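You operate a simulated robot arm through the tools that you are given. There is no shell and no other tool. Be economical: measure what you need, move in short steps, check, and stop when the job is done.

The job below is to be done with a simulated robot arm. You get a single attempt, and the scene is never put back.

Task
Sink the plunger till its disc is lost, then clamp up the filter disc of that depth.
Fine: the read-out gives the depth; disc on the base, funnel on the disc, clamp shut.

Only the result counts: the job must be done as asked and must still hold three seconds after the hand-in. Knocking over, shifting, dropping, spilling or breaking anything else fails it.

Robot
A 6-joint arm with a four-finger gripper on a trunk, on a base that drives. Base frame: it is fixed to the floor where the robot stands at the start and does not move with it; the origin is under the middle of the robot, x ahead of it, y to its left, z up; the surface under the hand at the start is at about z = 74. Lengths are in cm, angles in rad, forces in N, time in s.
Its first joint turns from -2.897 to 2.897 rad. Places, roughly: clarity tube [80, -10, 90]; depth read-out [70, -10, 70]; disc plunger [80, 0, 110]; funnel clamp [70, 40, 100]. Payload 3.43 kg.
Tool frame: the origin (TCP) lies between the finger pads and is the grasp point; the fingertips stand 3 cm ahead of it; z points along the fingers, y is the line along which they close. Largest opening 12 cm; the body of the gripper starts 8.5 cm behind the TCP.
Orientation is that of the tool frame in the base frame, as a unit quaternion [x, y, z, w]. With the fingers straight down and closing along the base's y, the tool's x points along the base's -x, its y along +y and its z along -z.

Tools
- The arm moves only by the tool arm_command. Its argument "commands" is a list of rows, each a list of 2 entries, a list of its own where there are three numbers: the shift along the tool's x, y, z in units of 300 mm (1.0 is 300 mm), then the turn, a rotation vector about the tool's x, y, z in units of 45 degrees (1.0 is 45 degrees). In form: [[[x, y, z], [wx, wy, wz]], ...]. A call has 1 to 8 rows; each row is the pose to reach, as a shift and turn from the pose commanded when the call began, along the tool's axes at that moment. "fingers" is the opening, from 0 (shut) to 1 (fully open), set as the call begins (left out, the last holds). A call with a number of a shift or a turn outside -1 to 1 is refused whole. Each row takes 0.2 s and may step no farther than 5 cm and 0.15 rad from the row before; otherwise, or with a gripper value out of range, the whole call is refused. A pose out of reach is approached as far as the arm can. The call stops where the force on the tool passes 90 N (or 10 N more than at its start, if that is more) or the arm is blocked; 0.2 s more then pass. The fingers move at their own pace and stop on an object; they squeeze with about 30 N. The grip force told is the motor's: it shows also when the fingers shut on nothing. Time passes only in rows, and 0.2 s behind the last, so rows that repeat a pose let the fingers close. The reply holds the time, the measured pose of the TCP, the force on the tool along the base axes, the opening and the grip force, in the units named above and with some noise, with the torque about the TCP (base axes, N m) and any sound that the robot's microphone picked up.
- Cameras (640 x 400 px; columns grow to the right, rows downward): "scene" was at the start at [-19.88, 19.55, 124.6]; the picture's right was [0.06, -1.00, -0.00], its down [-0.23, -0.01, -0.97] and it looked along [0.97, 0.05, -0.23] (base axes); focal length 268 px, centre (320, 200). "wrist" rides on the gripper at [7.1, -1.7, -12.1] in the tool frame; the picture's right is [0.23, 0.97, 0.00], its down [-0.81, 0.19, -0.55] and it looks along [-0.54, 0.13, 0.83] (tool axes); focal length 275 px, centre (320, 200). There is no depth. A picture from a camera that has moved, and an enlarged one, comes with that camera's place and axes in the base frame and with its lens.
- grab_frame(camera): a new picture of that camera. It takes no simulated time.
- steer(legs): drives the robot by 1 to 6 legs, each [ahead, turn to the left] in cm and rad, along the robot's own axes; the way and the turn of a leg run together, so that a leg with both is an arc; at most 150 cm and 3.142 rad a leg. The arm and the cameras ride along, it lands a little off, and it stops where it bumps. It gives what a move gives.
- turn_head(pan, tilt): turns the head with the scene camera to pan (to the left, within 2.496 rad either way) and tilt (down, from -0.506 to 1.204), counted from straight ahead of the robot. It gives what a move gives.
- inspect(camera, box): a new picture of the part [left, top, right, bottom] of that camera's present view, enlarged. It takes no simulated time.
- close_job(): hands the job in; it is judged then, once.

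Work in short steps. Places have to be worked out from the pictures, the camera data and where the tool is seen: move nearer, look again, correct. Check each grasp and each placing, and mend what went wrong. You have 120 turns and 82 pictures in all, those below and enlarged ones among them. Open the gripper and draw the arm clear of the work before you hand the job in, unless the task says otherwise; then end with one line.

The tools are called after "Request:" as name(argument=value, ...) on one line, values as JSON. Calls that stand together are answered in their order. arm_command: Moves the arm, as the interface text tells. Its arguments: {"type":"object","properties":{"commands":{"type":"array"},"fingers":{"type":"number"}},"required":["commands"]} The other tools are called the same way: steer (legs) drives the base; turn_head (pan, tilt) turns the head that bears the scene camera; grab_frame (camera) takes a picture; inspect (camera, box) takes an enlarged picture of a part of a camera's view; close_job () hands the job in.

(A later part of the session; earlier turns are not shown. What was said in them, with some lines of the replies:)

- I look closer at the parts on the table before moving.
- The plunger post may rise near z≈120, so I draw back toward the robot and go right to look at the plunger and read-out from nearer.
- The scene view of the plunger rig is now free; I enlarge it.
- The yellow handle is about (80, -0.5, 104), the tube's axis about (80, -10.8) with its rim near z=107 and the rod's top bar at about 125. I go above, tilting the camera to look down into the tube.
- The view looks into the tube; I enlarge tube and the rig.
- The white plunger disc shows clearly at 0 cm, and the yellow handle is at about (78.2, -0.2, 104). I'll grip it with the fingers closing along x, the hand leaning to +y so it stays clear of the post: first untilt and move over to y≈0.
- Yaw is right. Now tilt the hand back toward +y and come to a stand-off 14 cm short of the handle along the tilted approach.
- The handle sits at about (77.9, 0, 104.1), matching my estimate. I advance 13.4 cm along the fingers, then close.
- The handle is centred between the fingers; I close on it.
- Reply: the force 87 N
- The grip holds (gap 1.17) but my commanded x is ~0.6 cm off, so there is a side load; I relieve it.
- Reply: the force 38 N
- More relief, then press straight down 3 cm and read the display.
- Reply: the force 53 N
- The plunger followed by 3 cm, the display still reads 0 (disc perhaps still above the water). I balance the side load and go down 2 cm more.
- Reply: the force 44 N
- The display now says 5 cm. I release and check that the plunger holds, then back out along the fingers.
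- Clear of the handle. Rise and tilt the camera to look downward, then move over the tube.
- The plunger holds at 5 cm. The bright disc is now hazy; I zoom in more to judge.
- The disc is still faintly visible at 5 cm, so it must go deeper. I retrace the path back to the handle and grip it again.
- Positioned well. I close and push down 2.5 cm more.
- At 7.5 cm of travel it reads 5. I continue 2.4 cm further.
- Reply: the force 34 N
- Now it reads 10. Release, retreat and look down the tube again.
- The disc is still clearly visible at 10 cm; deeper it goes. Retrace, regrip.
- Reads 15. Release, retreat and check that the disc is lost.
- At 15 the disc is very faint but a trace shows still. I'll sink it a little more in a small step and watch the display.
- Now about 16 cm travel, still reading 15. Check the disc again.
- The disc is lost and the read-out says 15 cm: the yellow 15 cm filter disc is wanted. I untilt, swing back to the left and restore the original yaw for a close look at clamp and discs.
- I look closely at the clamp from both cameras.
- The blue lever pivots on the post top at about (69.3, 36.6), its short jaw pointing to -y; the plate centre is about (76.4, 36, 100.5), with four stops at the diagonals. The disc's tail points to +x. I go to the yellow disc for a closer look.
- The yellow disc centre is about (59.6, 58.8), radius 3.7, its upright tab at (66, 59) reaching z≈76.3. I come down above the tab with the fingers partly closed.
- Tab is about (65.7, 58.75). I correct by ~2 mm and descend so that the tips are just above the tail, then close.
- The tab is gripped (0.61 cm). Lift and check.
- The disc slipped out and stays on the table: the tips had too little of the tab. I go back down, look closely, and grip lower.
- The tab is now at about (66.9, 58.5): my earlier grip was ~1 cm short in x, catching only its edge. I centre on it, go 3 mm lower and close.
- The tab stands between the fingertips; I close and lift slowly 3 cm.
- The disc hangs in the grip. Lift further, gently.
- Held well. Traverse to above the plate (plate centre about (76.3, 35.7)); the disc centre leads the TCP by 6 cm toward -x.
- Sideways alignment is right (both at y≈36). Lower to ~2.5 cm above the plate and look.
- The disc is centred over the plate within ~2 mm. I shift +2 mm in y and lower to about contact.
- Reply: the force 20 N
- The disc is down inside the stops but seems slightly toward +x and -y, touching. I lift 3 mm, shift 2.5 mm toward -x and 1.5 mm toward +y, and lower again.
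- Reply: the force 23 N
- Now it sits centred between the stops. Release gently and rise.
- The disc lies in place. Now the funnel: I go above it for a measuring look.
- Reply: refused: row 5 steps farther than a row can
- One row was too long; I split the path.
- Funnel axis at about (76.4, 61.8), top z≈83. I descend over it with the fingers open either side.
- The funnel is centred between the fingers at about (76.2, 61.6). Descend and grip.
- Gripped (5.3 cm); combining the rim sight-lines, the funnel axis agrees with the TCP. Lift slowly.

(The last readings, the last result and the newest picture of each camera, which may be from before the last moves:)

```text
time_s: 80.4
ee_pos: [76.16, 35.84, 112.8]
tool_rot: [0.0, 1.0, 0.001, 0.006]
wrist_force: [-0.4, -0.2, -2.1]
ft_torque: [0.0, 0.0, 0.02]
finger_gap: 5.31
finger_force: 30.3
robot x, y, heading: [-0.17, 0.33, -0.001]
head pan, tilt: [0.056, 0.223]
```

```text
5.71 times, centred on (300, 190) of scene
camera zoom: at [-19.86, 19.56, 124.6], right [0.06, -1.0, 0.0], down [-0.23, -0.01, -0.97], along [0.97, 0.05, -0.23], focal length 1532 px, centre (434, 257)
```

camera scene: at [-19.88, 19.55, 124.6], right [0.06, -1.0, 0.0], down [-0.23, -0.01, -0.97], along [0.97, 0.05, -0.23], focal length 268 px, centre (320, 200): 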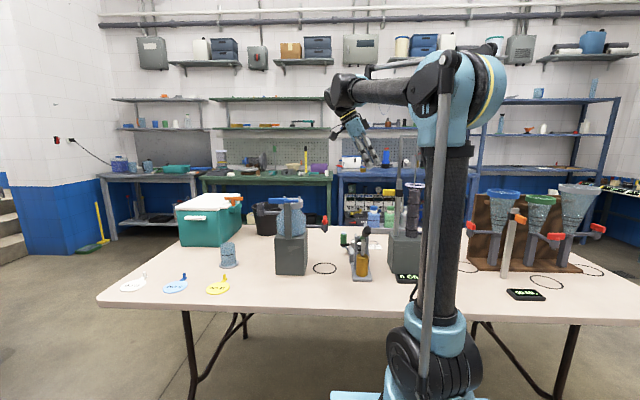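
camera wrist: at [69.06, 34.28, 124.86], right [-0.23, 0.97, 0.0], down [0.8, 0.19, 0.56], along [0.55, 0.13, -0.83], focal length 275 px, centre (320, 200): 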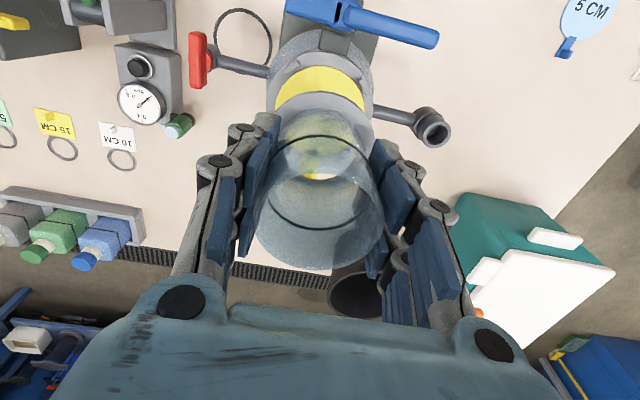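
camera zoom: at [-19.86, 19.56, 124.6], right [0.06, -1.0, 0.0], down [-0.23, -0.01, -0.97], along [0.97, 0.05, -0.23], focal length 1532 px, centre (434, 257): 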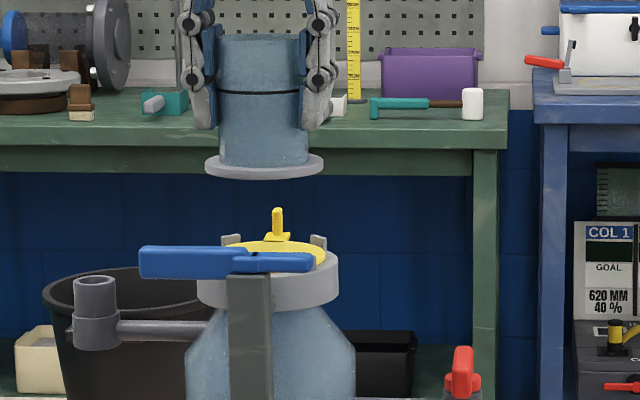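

Aligned sideways. Lower to ~1.5 cm above the disc and check fore-aft alignment.

Request:
arm_command(commands=[[[0, 0, 0.04], [0, 0, 0]], [[0, 0, 0.09], [0, 0, 0]], [[0, 0, 0.135], [0, 0, 0]]])

Request:
inspect(camera="wrist", box=[230, 0, 420, 200])

Request:
inspect(camera="scene", box=[260, 165, 340, 215])

```text
time_s: 81.2
ee_pos: [76.22, 35.88, 108.89]
tool_rot: [0.001, 1.0, 0.001, 0.006]
wrist_force: [-0.4, -0.2, -1.0]
ft_torque: [-0.01, 0.0, 0.02]
finger_gap: 5.29
finger_force: 29.9
robot x, y, heading: [-0.13, -0.02, 0.0]
head pan, tilt: [0.056, 0.223]
```

```text
2.00 times, centred on (325, 100) of wrist
camera zoom: at [69.04, 34.23, 120.84], right [-0.23, 0.97, 0.0], down [0.8, 0.19, 0.56], along [0.55, 0.13, -0.83], focal length 551 px, centre (310, 400)
```

zoom: 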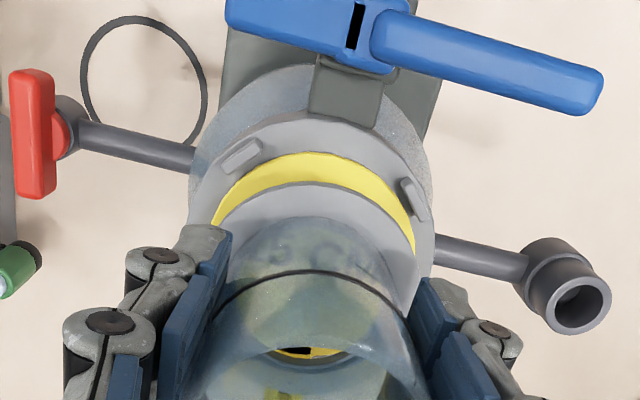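

```text
8.00 times, centred on (300, 190) of scene
camera zoom: at [-19.87, 19.54, 124.6], right [0.06, -1.0, 0.0], down [-0.23, -0.01, -0.97], along [0.97, 0.05, -0.23], focal length 2144 px, centre (480, 280)
```

zoom: 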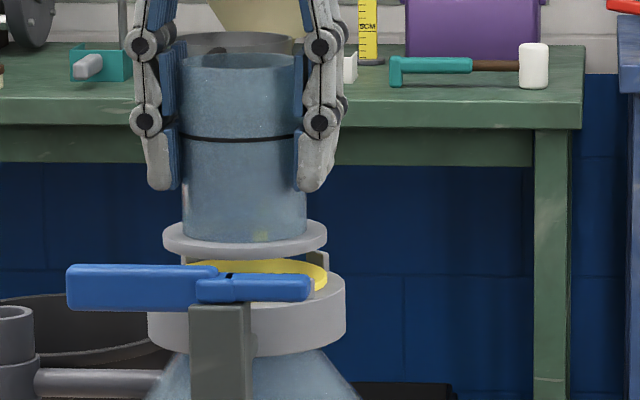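

The funnel axis is ~0.4 cm too far in +x. Shift back and lower to contact.

Request:
arm_command(commands=[[[0.013, -0.002, 0.0], [0, 0, 0]], [[0.013, -0.002, 0.03], [0, 0, 0]], [[0.013, -0.002, 0.05], [0, 0, 0]], [[0.013, -0.002, 0.065], [0, 0, 0]]])

Request:
inspect(camera="wrist", box=[230, 0, 420, 200])

Request:
inspect(camera="scene", box=[260, 165, 340, 215])

```text
time_s: 82.2
ee_pos: [75.83, 35.88, 107.16]
tool_rot: [0.0, 1.0, 0.001, 0.006]
wrist_force: [-4.1, -9.1, 20.6]
ft_torque: [-0.32, 0.02, -0.04]
finger_gap: 5.34
finger_force: 30.5
robot x, y, heading: [0.22, 0.02, -0.003]
head pan, tilt: [0.056, 0.223]
```

```text
2.00 times, centred on (325, 100) of wrist
camera zoom: at [68.63, 34.22, 119.03], right [-0.23, 0.97, 0.0], down [0.8, 0.19, 0.56], along [0.55, 0.13, -0.83], focal length 551 px, centre (310, 400)
```

zoom: 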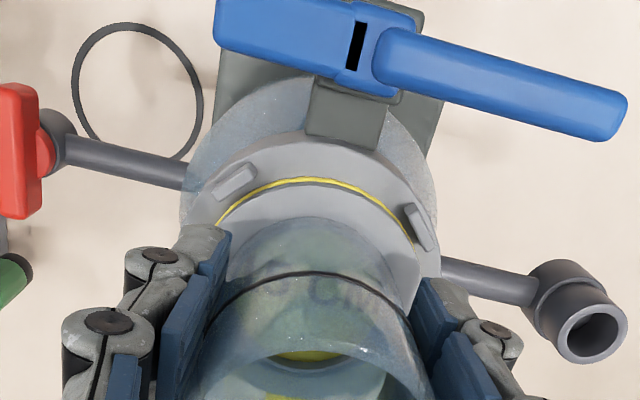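

```text
8.00 times, centred on (300, 190) of scene
camera zoom: at [-19.96, 19.48, 124.59], right [0.06, -1.0, 0.0], down [-0.23, -0.01, -0.97], along [0.97, 0.05, -0.23], focal length 2144 px, centre (480, 280)
```

zoom: 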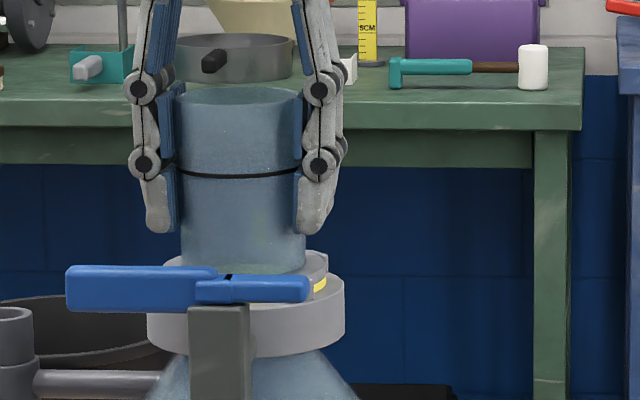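

Contact at 107.2 with a small side push from the +y stops. I lift 3 mm, shift 1.5 mm toward -y, and set down again.

Request:
arm_command(commands=[[[0, 0, -0.01], [0, 0, 0]], [[0, -0.006, -0.01], [0, 0, 0]], [[0, -0.006, 0], [0, 0, 0]], [[0, -0.006, 0.004], [0, 0, 0]]])

Request:
inspect(camera="wrist", box=[230, 0, 420, 200])

```text
time_s: 83.2
ee_pos: [75.75, 35.68, 106.72]
tool_rot: [0.0, 1.0, 0.001, 0.006]
wrist_force: [0.7, 1.1, 19.9]
ft_torque: [0.03, -0.09, 0.02]
finger_gap: 5.36
finger_force: 30.6
robot x, y, heading: [0.38, 0.04, -0.001]
head pan, tilt: [0.056, 0.223]
```

```text
2.00 times, centred on (325, 100) of wrist
camera zoom: at [68.65, 34.15, 118.81], right [-0.23, 0.97, 0.0], down [0.8, 0.19, 0.56], along [0.55, 0.13, -0.83], focal length 551 px, centre (310, 400)
```

zoom: 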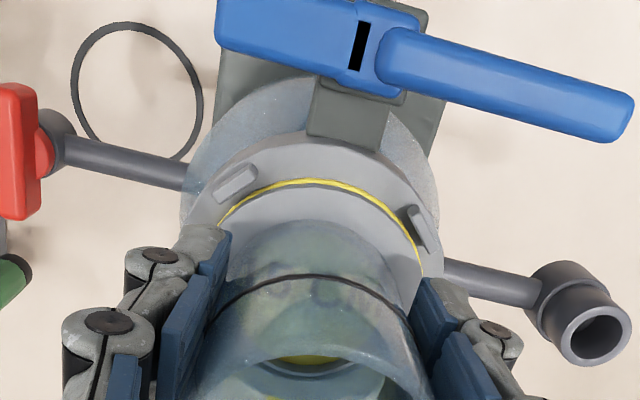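

It dropped fully onto the disc (z 106.7, no side force). Release and rise.

Request:
arm_command(commands=[[[0, 0, -0.004], [0, 0, 0]], [[0, 0, -0.004], [0, 0, 0]], [[0, 0, -0.004], [0, 0, 0]], [[0, 0, -0.06], [0, 0, 0]], [[0, 0, -0.16], [0, 0, 0]], [[0, 0, -0.3], [0, 0, 0]], [[0, 0, -0.45], [0, 0, 0]]], fingers=0.8)

Request:
inspect(camera="scene", box=[260, 170, 340, 220])

Request:
grab_frame(camera="wrist")

```text
time_s: 84.8
ee_pos: [76.0, 35.67, 120.28]
tool_rot: [0.0, 1.0, 0.0, 0.006]
wrist_force: [-0.4, 0.4, -0.1]
ft_torque: [-0.01, 0.0, 0.01]
finger_gap: 9.61
finger_force: 0.0
robot x, y, heading: [-0.46, 0.25, 0.002]
head pan, tilt: [0.056, 0.223]
```

```text
8.00 times, centred on (300, 195) of scene
camera zoom: at [-19.87, 19.55, 124.6], right [0.06, -1.0, 0.0], down [-0.23, -0.01, -0.97], along [0.97, 0.05, -0.23], focal length 2144 px, centre (480, 240)
```

zoom: 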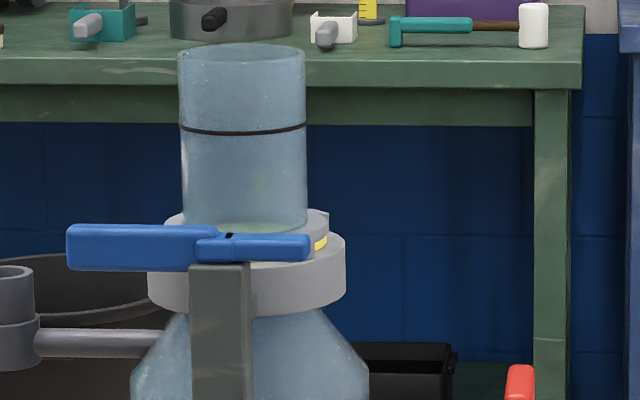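

```text
13 pictures are left
camera wrist: at [68.67, 34.04, 132.34], right [-0.23, 0.97, 0.0], down [0.8, 0.19, 0.56], along [0.55, 0.13, -0.83], focal length 275 px, centre (320, 200)
```

wrist: 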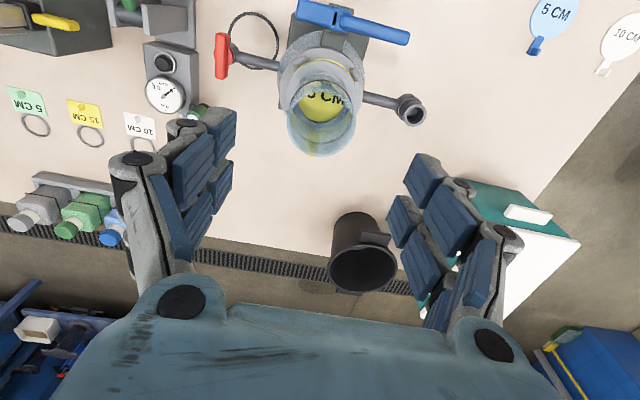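

The funnel stands seated with the disc beneath. The lever (z≈102–104) pivots near (68.8, 36), its handle along +y to 42.6 and jaw along -y; swinging the handle toward -x brings the jaw over the flange. I lower closed fingers on the handle's +x side near its end.

Request:
arm_command(commands=[[[0.08, 0.1, 0], [0, 0, 0]], [[0.153, 0.2, 0], [0, 0, 0]], [[0.153, 0.2, 0.13], [0, 0, 0]], [[0.153, 0.2, 0.27], [0, 0, 0]]], fingers=0)

Request:
grab_frame(camera="wrist")

```text
time_s: 85.8
ee_pos: [71.2, 41.53, 112.08]
tool_rot: [0.0, 1.0, 0.0, 0.006]
wrist_force: [0.8, 0.3, 0.3]
ft_torque: [0.04, 0.01, 0.0]
finger_gap: 0.01
finger_force: 29.8
robot x, y, heading: [-0.22, 0.09, 0.002]
head pan, tilt: [0.056, 0.223]
```

```text
12 pictures are left
camera wrist: at [64.05, 39.96, 124.04], right [-0.23, 0.97, 0.0], down [0.8, 0.19, 0.56], along [0.55, 0.13, -0.83], focal length 275 px, centre (320, 200)
```

wrist: 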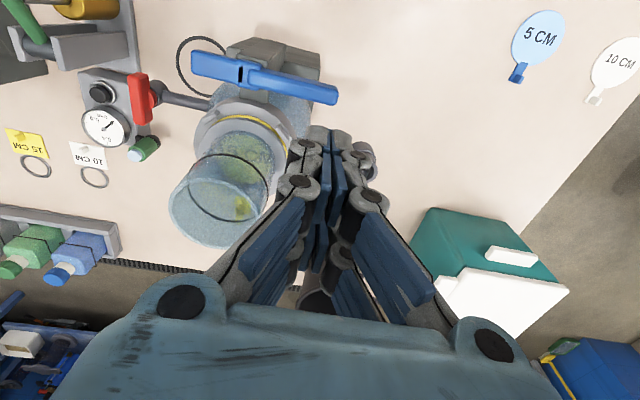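

The handle end is at (68.3, 42), the fingers are clear on its +x side. Lower beside it and make a first short push toward -x.

Request:
arm_command(commands=[[[0, -0.013, 0.08], [0, 0, 0]], [[0, -0.013, 0.16], [0, 0, 0]], [[0, -0.013, 0.223], [0, 0, 0]]])

Request:
arm_command(commands=[[[0.03, 0, 0], [0, 0, 0]], [[0.05, 0, 0], [0, 0, 0]], [[0.07, -0.003, 0], [0, 0, 0]], [[0.09, -0.006, 0], [0, 0, 0]]])

Request:
grab_frame(camera="wrist")

```text
time_s: 86.6
ee_pos: [70.02, 41.51, 106.91]
tool_rot: [0.0, 1.0, 0.002, 0.014]
wrist_force: [1.3, 1.2, -2.6]
ft_torque: [-0.06, 0.17, -0.02]
finger_gap: 0.0
finger_force: 33.4
robot x, y, heading: [-0.27, -0.08, -0.0]
head pan, tilt: [0.056, 0.223]
stopped in row 3: the force on the tool passed its limit at 132 N (the readings are from after the stop); the commanded pose is now the measured one
```

```text
time_s: 87.6
ee_pos: [67.37, 41.17, 106.84]
tool_rot: [0.0, 1.0, 0.002, 0.014]
wrist_force: [0.4, 0.1, -0.9]
ft_torque: [0.01, 0.01, 0.0]
finger_gap: 0.01
finger_force: 32.8
robot x, y, heading: [0.19, -0.27, -0.004]
head pan, tilt: [0.056, 0.223]
```

```text
11 pictures are left
camera wrist: at [60.01, 39.56, 118.8], right [-0.23, 0.97, 0.0], down [0.8, 0.19, 0.58], along [0.56, 0.13, -0.82], focal length 275 px, centre (320, 200)
```

wrist: 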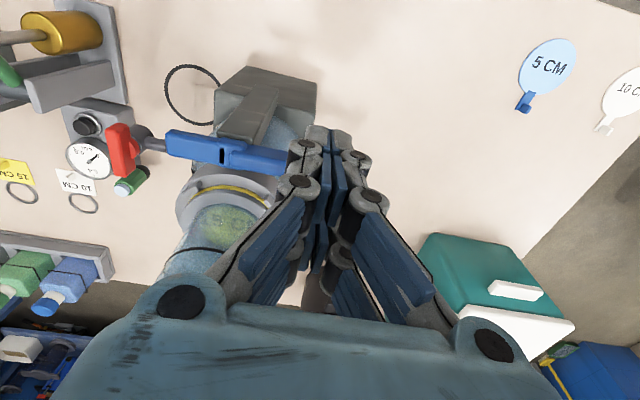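

The tips caught the handle's top (z≈103.9), so it is wider or nearer +x than judged. I rise, move to x≈72.4, and go down again beside it.

Request:
arm_command(commands=[[[0, 0, -0.05], [0, 0, 0]], [[-0.08, 0.004, -0.05], [0, 0, 0]], [[-0.167, 0.008, -0.05], [0, 0, 0]], [[-0.167, 0.008, 0.0], [0, 0, 0]], [[-0.167, 0.008, 0.03], [0, 0, 0]], [[-0.167, 0.008, 0.052], [0, 0, 0]]])

Request:
inspect(camera="wrist", box=[150, 50, 400, 250])

```text
time_s: 89.0
ee_pos: [72.41, 41.46, 105.73]
tool_rot: [0.0, 1.0, 0.002, 0.014]
wrist_force: [1.0, -0.3, -0.3]
ft_torque: [-0.01, 0.0, 0.02]
finger_gap: 0.03
finger_force: 33.6
robot x, y, heading: [-0.09, 0.13, -0.001]
head pan, tilt: [0.056, 0.223]
```

```text
2.00 times, centred on (275, 150) of wrist
camera zoom: at [65.01, 39.89, 117.44], right [-0.23, 0.97, 0.0], down [0.8, 0.19, 0.58], along [0.56, 0.13, -0.82], focal length 551 px, centre (410, 300)
```

zoom: 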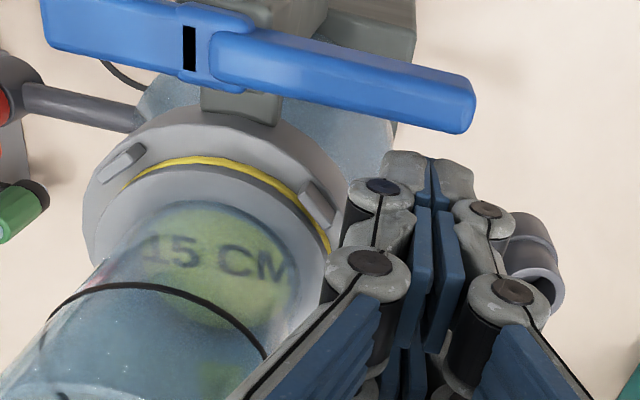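

The tips now stand beside the handle. Push along the first part of the arc (~30°).

Request:
arm_command(commands=[[[0.03, -0.005, 0], [0, 0, 0]], [[0.057, -0.01, 0], [0, 0, 0]], [[0.08, -0.009, 0], [0, 0, 0]], [[0.104, -0.009, 0], [0, 0, 0]], [[0.127, -0.009, 0], [0, 0, 0]], [[0.15, -0.009, 0], [0, 0, 0]]])

Request:
inspect(camera="wrist", box=[150, 50, 400, 250])

```text
time_s: 90.4
ee_pos: [68.01, 41.28, 105.47]
tool_rot: [-0.001, 1.0, 0.002, 0.014]
wrist_force: [0.1, 0.3, 0.3]
ft_torque: [0.01, 0.04, 0.03]
finger_gap: 0.01
finger_force: 33.1
robot x, y, heading: [0.12, -0.03, -0.001]
head pan, tilt: [0.056, 0.223]
```

```text
2.00 times, centred on (275, 150) of wrist
camera zoom: at [60.6, 39.66, 117.32], right [-0.23, 0.97, 0.0], down [0.8, 0.19, 0.58], along [0.56, 0.13, -0.82], focal length 551 px, centre (410, 300)
```

zoom: 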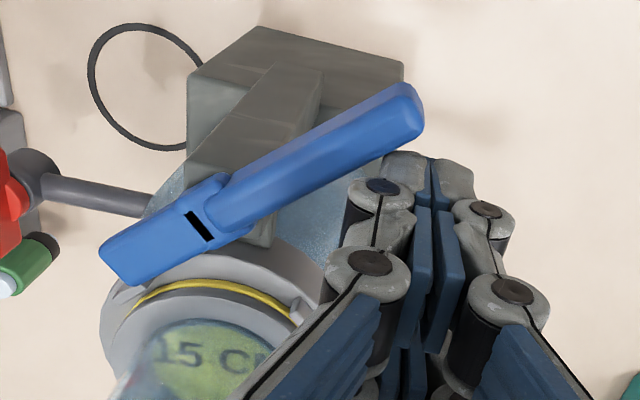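

The lever swings about the vertical pin as expected, about 40° now. Continue the arc to ~75°.

Request:
arm_command(commands=[[[0.025, -0.007, 0], [0, 0, 0]], [[0.05, -0.017, 0], [0, 0, 0]], [[0.07, -0.028, 0], [0, 0, 0]], [[0.09, -0.04, 0], [0, 0, 0]], [[0.107, -0.056, 0], [0, 0, 0]], [[0.123, -0.073, 0], [0, 0, 0]]])

Request:
inspect(camera="wrist", box=[150, 50, 400, 250])

```text
time_s: 91.8
ee_pos: [64.39, 39.13, 105.26]
tool_rot: [-0.001, 1.0, 0.002, 0.013]
wrist_force: [0.3, 0.8, 0.1]
ft_torque: [0.05, -0.01, -0.01]
finger_gap: 0.01
finger_force: 33.1
robot x, y, heading: [-0.11, 0.35, -0.002]
head pan, tilt: [0.056, 0.223]
```

```text
2.00 times, centred on (275, 150) of wrist
camera zoom: at [56.93, 37.5, 117.2], right [-0.23, 0.97, 0.0], down [0.8, 0.19, 0.58], along [0.56, 0.13, -0.82], focal length 551 px, centre (410, 300)
```

zoom: 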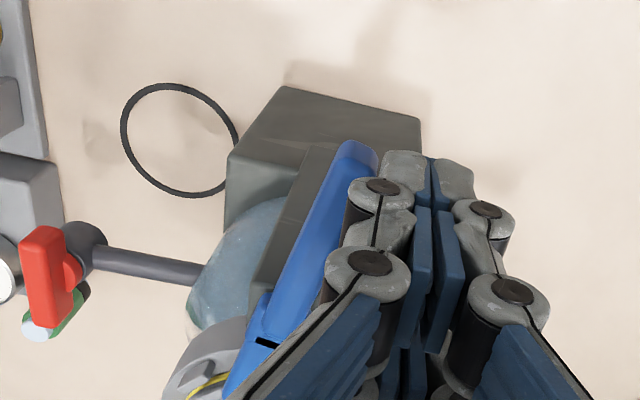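

About 80° now. Push gently on until it stops.

Request:
arm_command(commands=[[[0.012, -0.02, 0], [0, 0, 0]], [[0.022, -0.04, 0], [0, 0, 0]], [[0.026, -0.055, 0], [0, 0, 0]]])

Request:
inspect(camera="scene", box=[255, 165, 345, 225])

```text
time_s: 92.6
ee_pos: [63.49, 37.43, 105.35]
tool_rot: [-0.001, 1.0, 0.003, 0.014]
wrist_force: [8.0, 17.3, 9.3]
ft_torque: [0.15, -0.05, 0.01]
finger_gap: 0.0
finger_force: 33.1
robot x, y, heading: [0.19, -0.23, 0.002]
head pan, tilt: [0.056, 0.223]
```

```text
6.67 times, centred on (300, 195) of scene
camera zoom: at [-19.86, 19.59, 124.59], right [0.06, -1.0, 0.0], down [-0.23, -0.01, -0.97], along [0.97, 0.05, -0.23], focal length 1787 px, centre (453, 233)
```

zoom: 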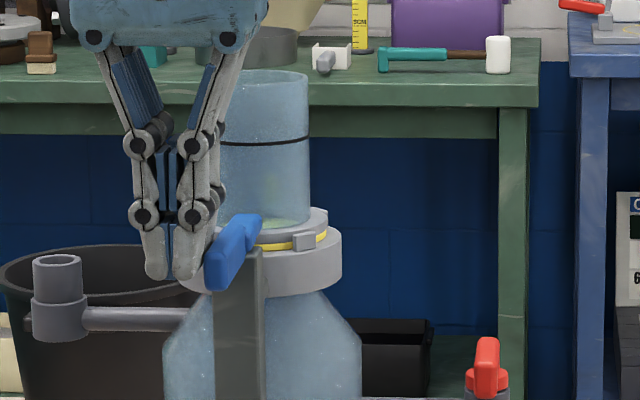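

The lever points at the robot (~90°) and pushes back 17 N. A small extra push to see whether this is the end stop.

Request:
arm_command(commands=[[[0, -0.012, 0], [0, 0, 0]], [[0, -0.024, 0], [0, 0, 0]]])

```text
time_s: 93.4
ee_pos: [61.93, 37.12, 106.15]
tool_rot: [-0.003, 1.0, 0.006, 0.02]
wrist_force: [-5.8, 19.2, 7.1]
ft_torque: [0.36, 0.16, 0.08]
finger_gap: 0.0
finger_force: 33.1
robot x, y, heading: [-0.19, 0.22, 0.005]
head pan, tilt: [0.056, 0.223]
stopped in row 2: the force on the tool passed its limit at 91 N (the readings are from after the stop); the commanded pose is now the measured one
```

That's a hard stop: the lever is at its end. I back off to +y, rise clear and look.

Request:
arm_command(commands=[[[0, 0.05, 0], [0, 0, 0]], [[0, 0.1, 0], [0, 0, 0]], [[0, 0.12, -0.15], [0, 0, 0]], [[0, 0.12, -0.3], [0, 0, 0]], [[0.05, 0.2, -0.4], [0, 0, 0]]])

Request:
grab_frame(camera="wrist")

Request:
inspect(camera="scene", box=[260, 170, 340, 220])

```text
time_s: 94.6
ee_pos: [60.13, 42.96, 118.31]
tool_rot: [-0.001, 1.0, 0.006, 0.021]
wrist_force: [0.6, -0.1, 0.8]
ft_torque: [0.01, 0.0, -0.03]
finger_gap: 0.02
finger_force: 33.6
robot x, y, heading: [0.3, -0.07, 0.002]
head pan, tilt: [0.056, 0.223]
```

```text
6 pictures are left
camera wrist: at [52.61, 41.25, 130.07], right [-0.23, 0.97, 0.0], down [0.79, 0.19, 0.59], along [0.57, 0.14, -0.81], focal length 275 px, centre (320, 200)
```

wrist: 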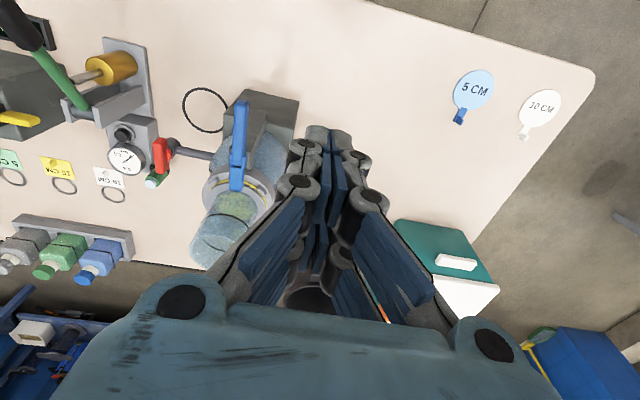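

```text
8.00 times, centred on (300, 195) of scene
camera zoom: at [-19.86, 19.53, 124.6], right [0.06, -1.0, 0.0], down [-0.23, -0.01, -0.97], along [0.97, 0.05, -0.23], focal length 2144 px, centre (480, 240)
```

zoom: 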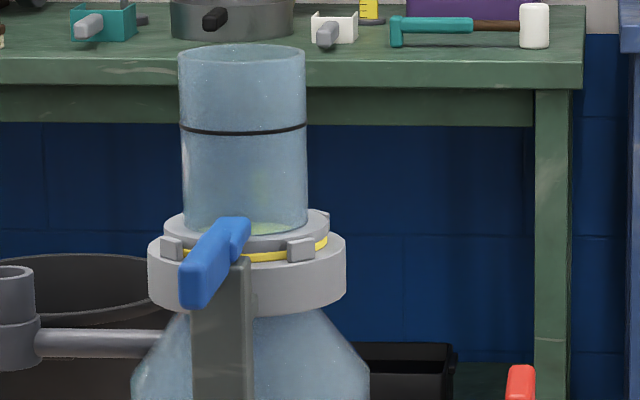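

The jaw lies over the flange. I enlarge to confirm, and open the gripper while drawing the arm further clear.

Request:
inspect(camera="wrist", box=[170, 80, 310, 250])

Request:
arm_command(commands=[[[0.05, 0.1, -0.1], [0, 0, 0]], [[0.1, 0.2, -0.2], [0, 0, 0]], [[0.15, 0.3, -0.3], [0, 0, 0]], [[0.15, 0.3, -0.3], [0, 0, 0]]], fingers=1)

Request:
grab_frame(camera="scene")

```text
2.35 times, centred on (240, 165) of wrist
camera zoom: at [52.61, 41.25, 130.07], right [-0.23, 0.97, 0.0], down [0.79, 0.19, 0.59], along [0.57, 0.14, -0.81], focal length 648 px, centre (508, 282)
```

zoom: 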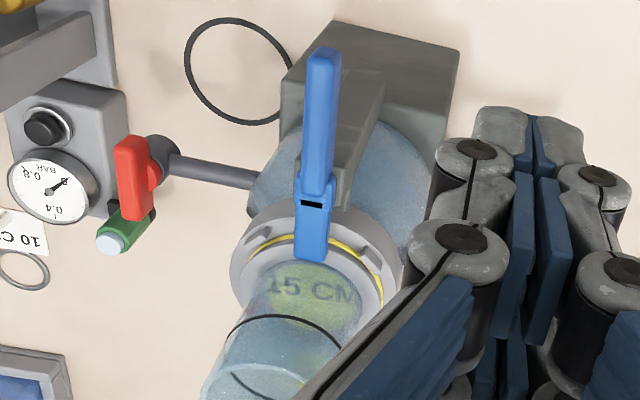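

```text
time_s: 95.6
ee_pos: [55.53, 51.9, 127.14]
tool_rot: [-0.002, 1.0, 0.007, 0.022]
wrist_force: [-0.9, -0.3, -0.1]
ft_torque: [0.03, 0.01, 0.02]
finger_gap: 12.01
finger_force: 0.0
robot x, y, heading: [-0.44, 0.17, -0.001]
head pan, tilt: [0.056, 0.223]
```

```text
3 pictures are left
camera scene: at [-19.87, 19.54, 124.6], right [0.06, -1.0, 0.0], down [-0.23, -0.01, -0.97], along [0.97, 0.05, -0.23], focal length 268 px, centre (320, 200)
```

scene: 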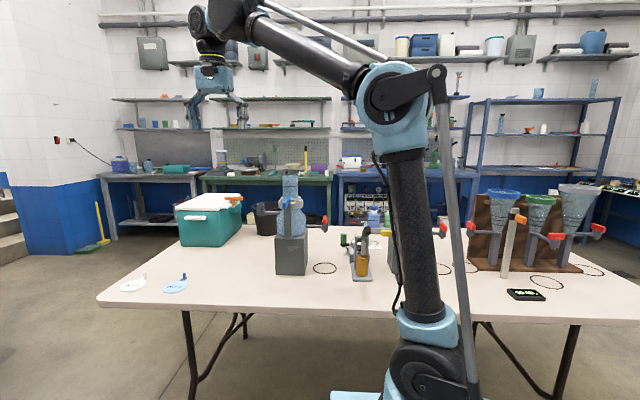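

The jaw overlaps the flange, the funnel stands upright on the 15 cm disc, nothing else is disturbed, and the arm is clear with the gripper open. I hand in.

Request:
close_job()

```text
The job is handed in.
```

I sank the plunger until its disc was lost (the read-out showed 15 cm), set the yellow 15 cm filter disc on the base with the funnel on it, and swung the clamp shut to its stop. I've handed the job in. On the way, the disc slipped from the gripper once and moved about 1 cm on the table, and a finger pressed down once on the clamp handle (132 N). I saw no damage or shift from either.
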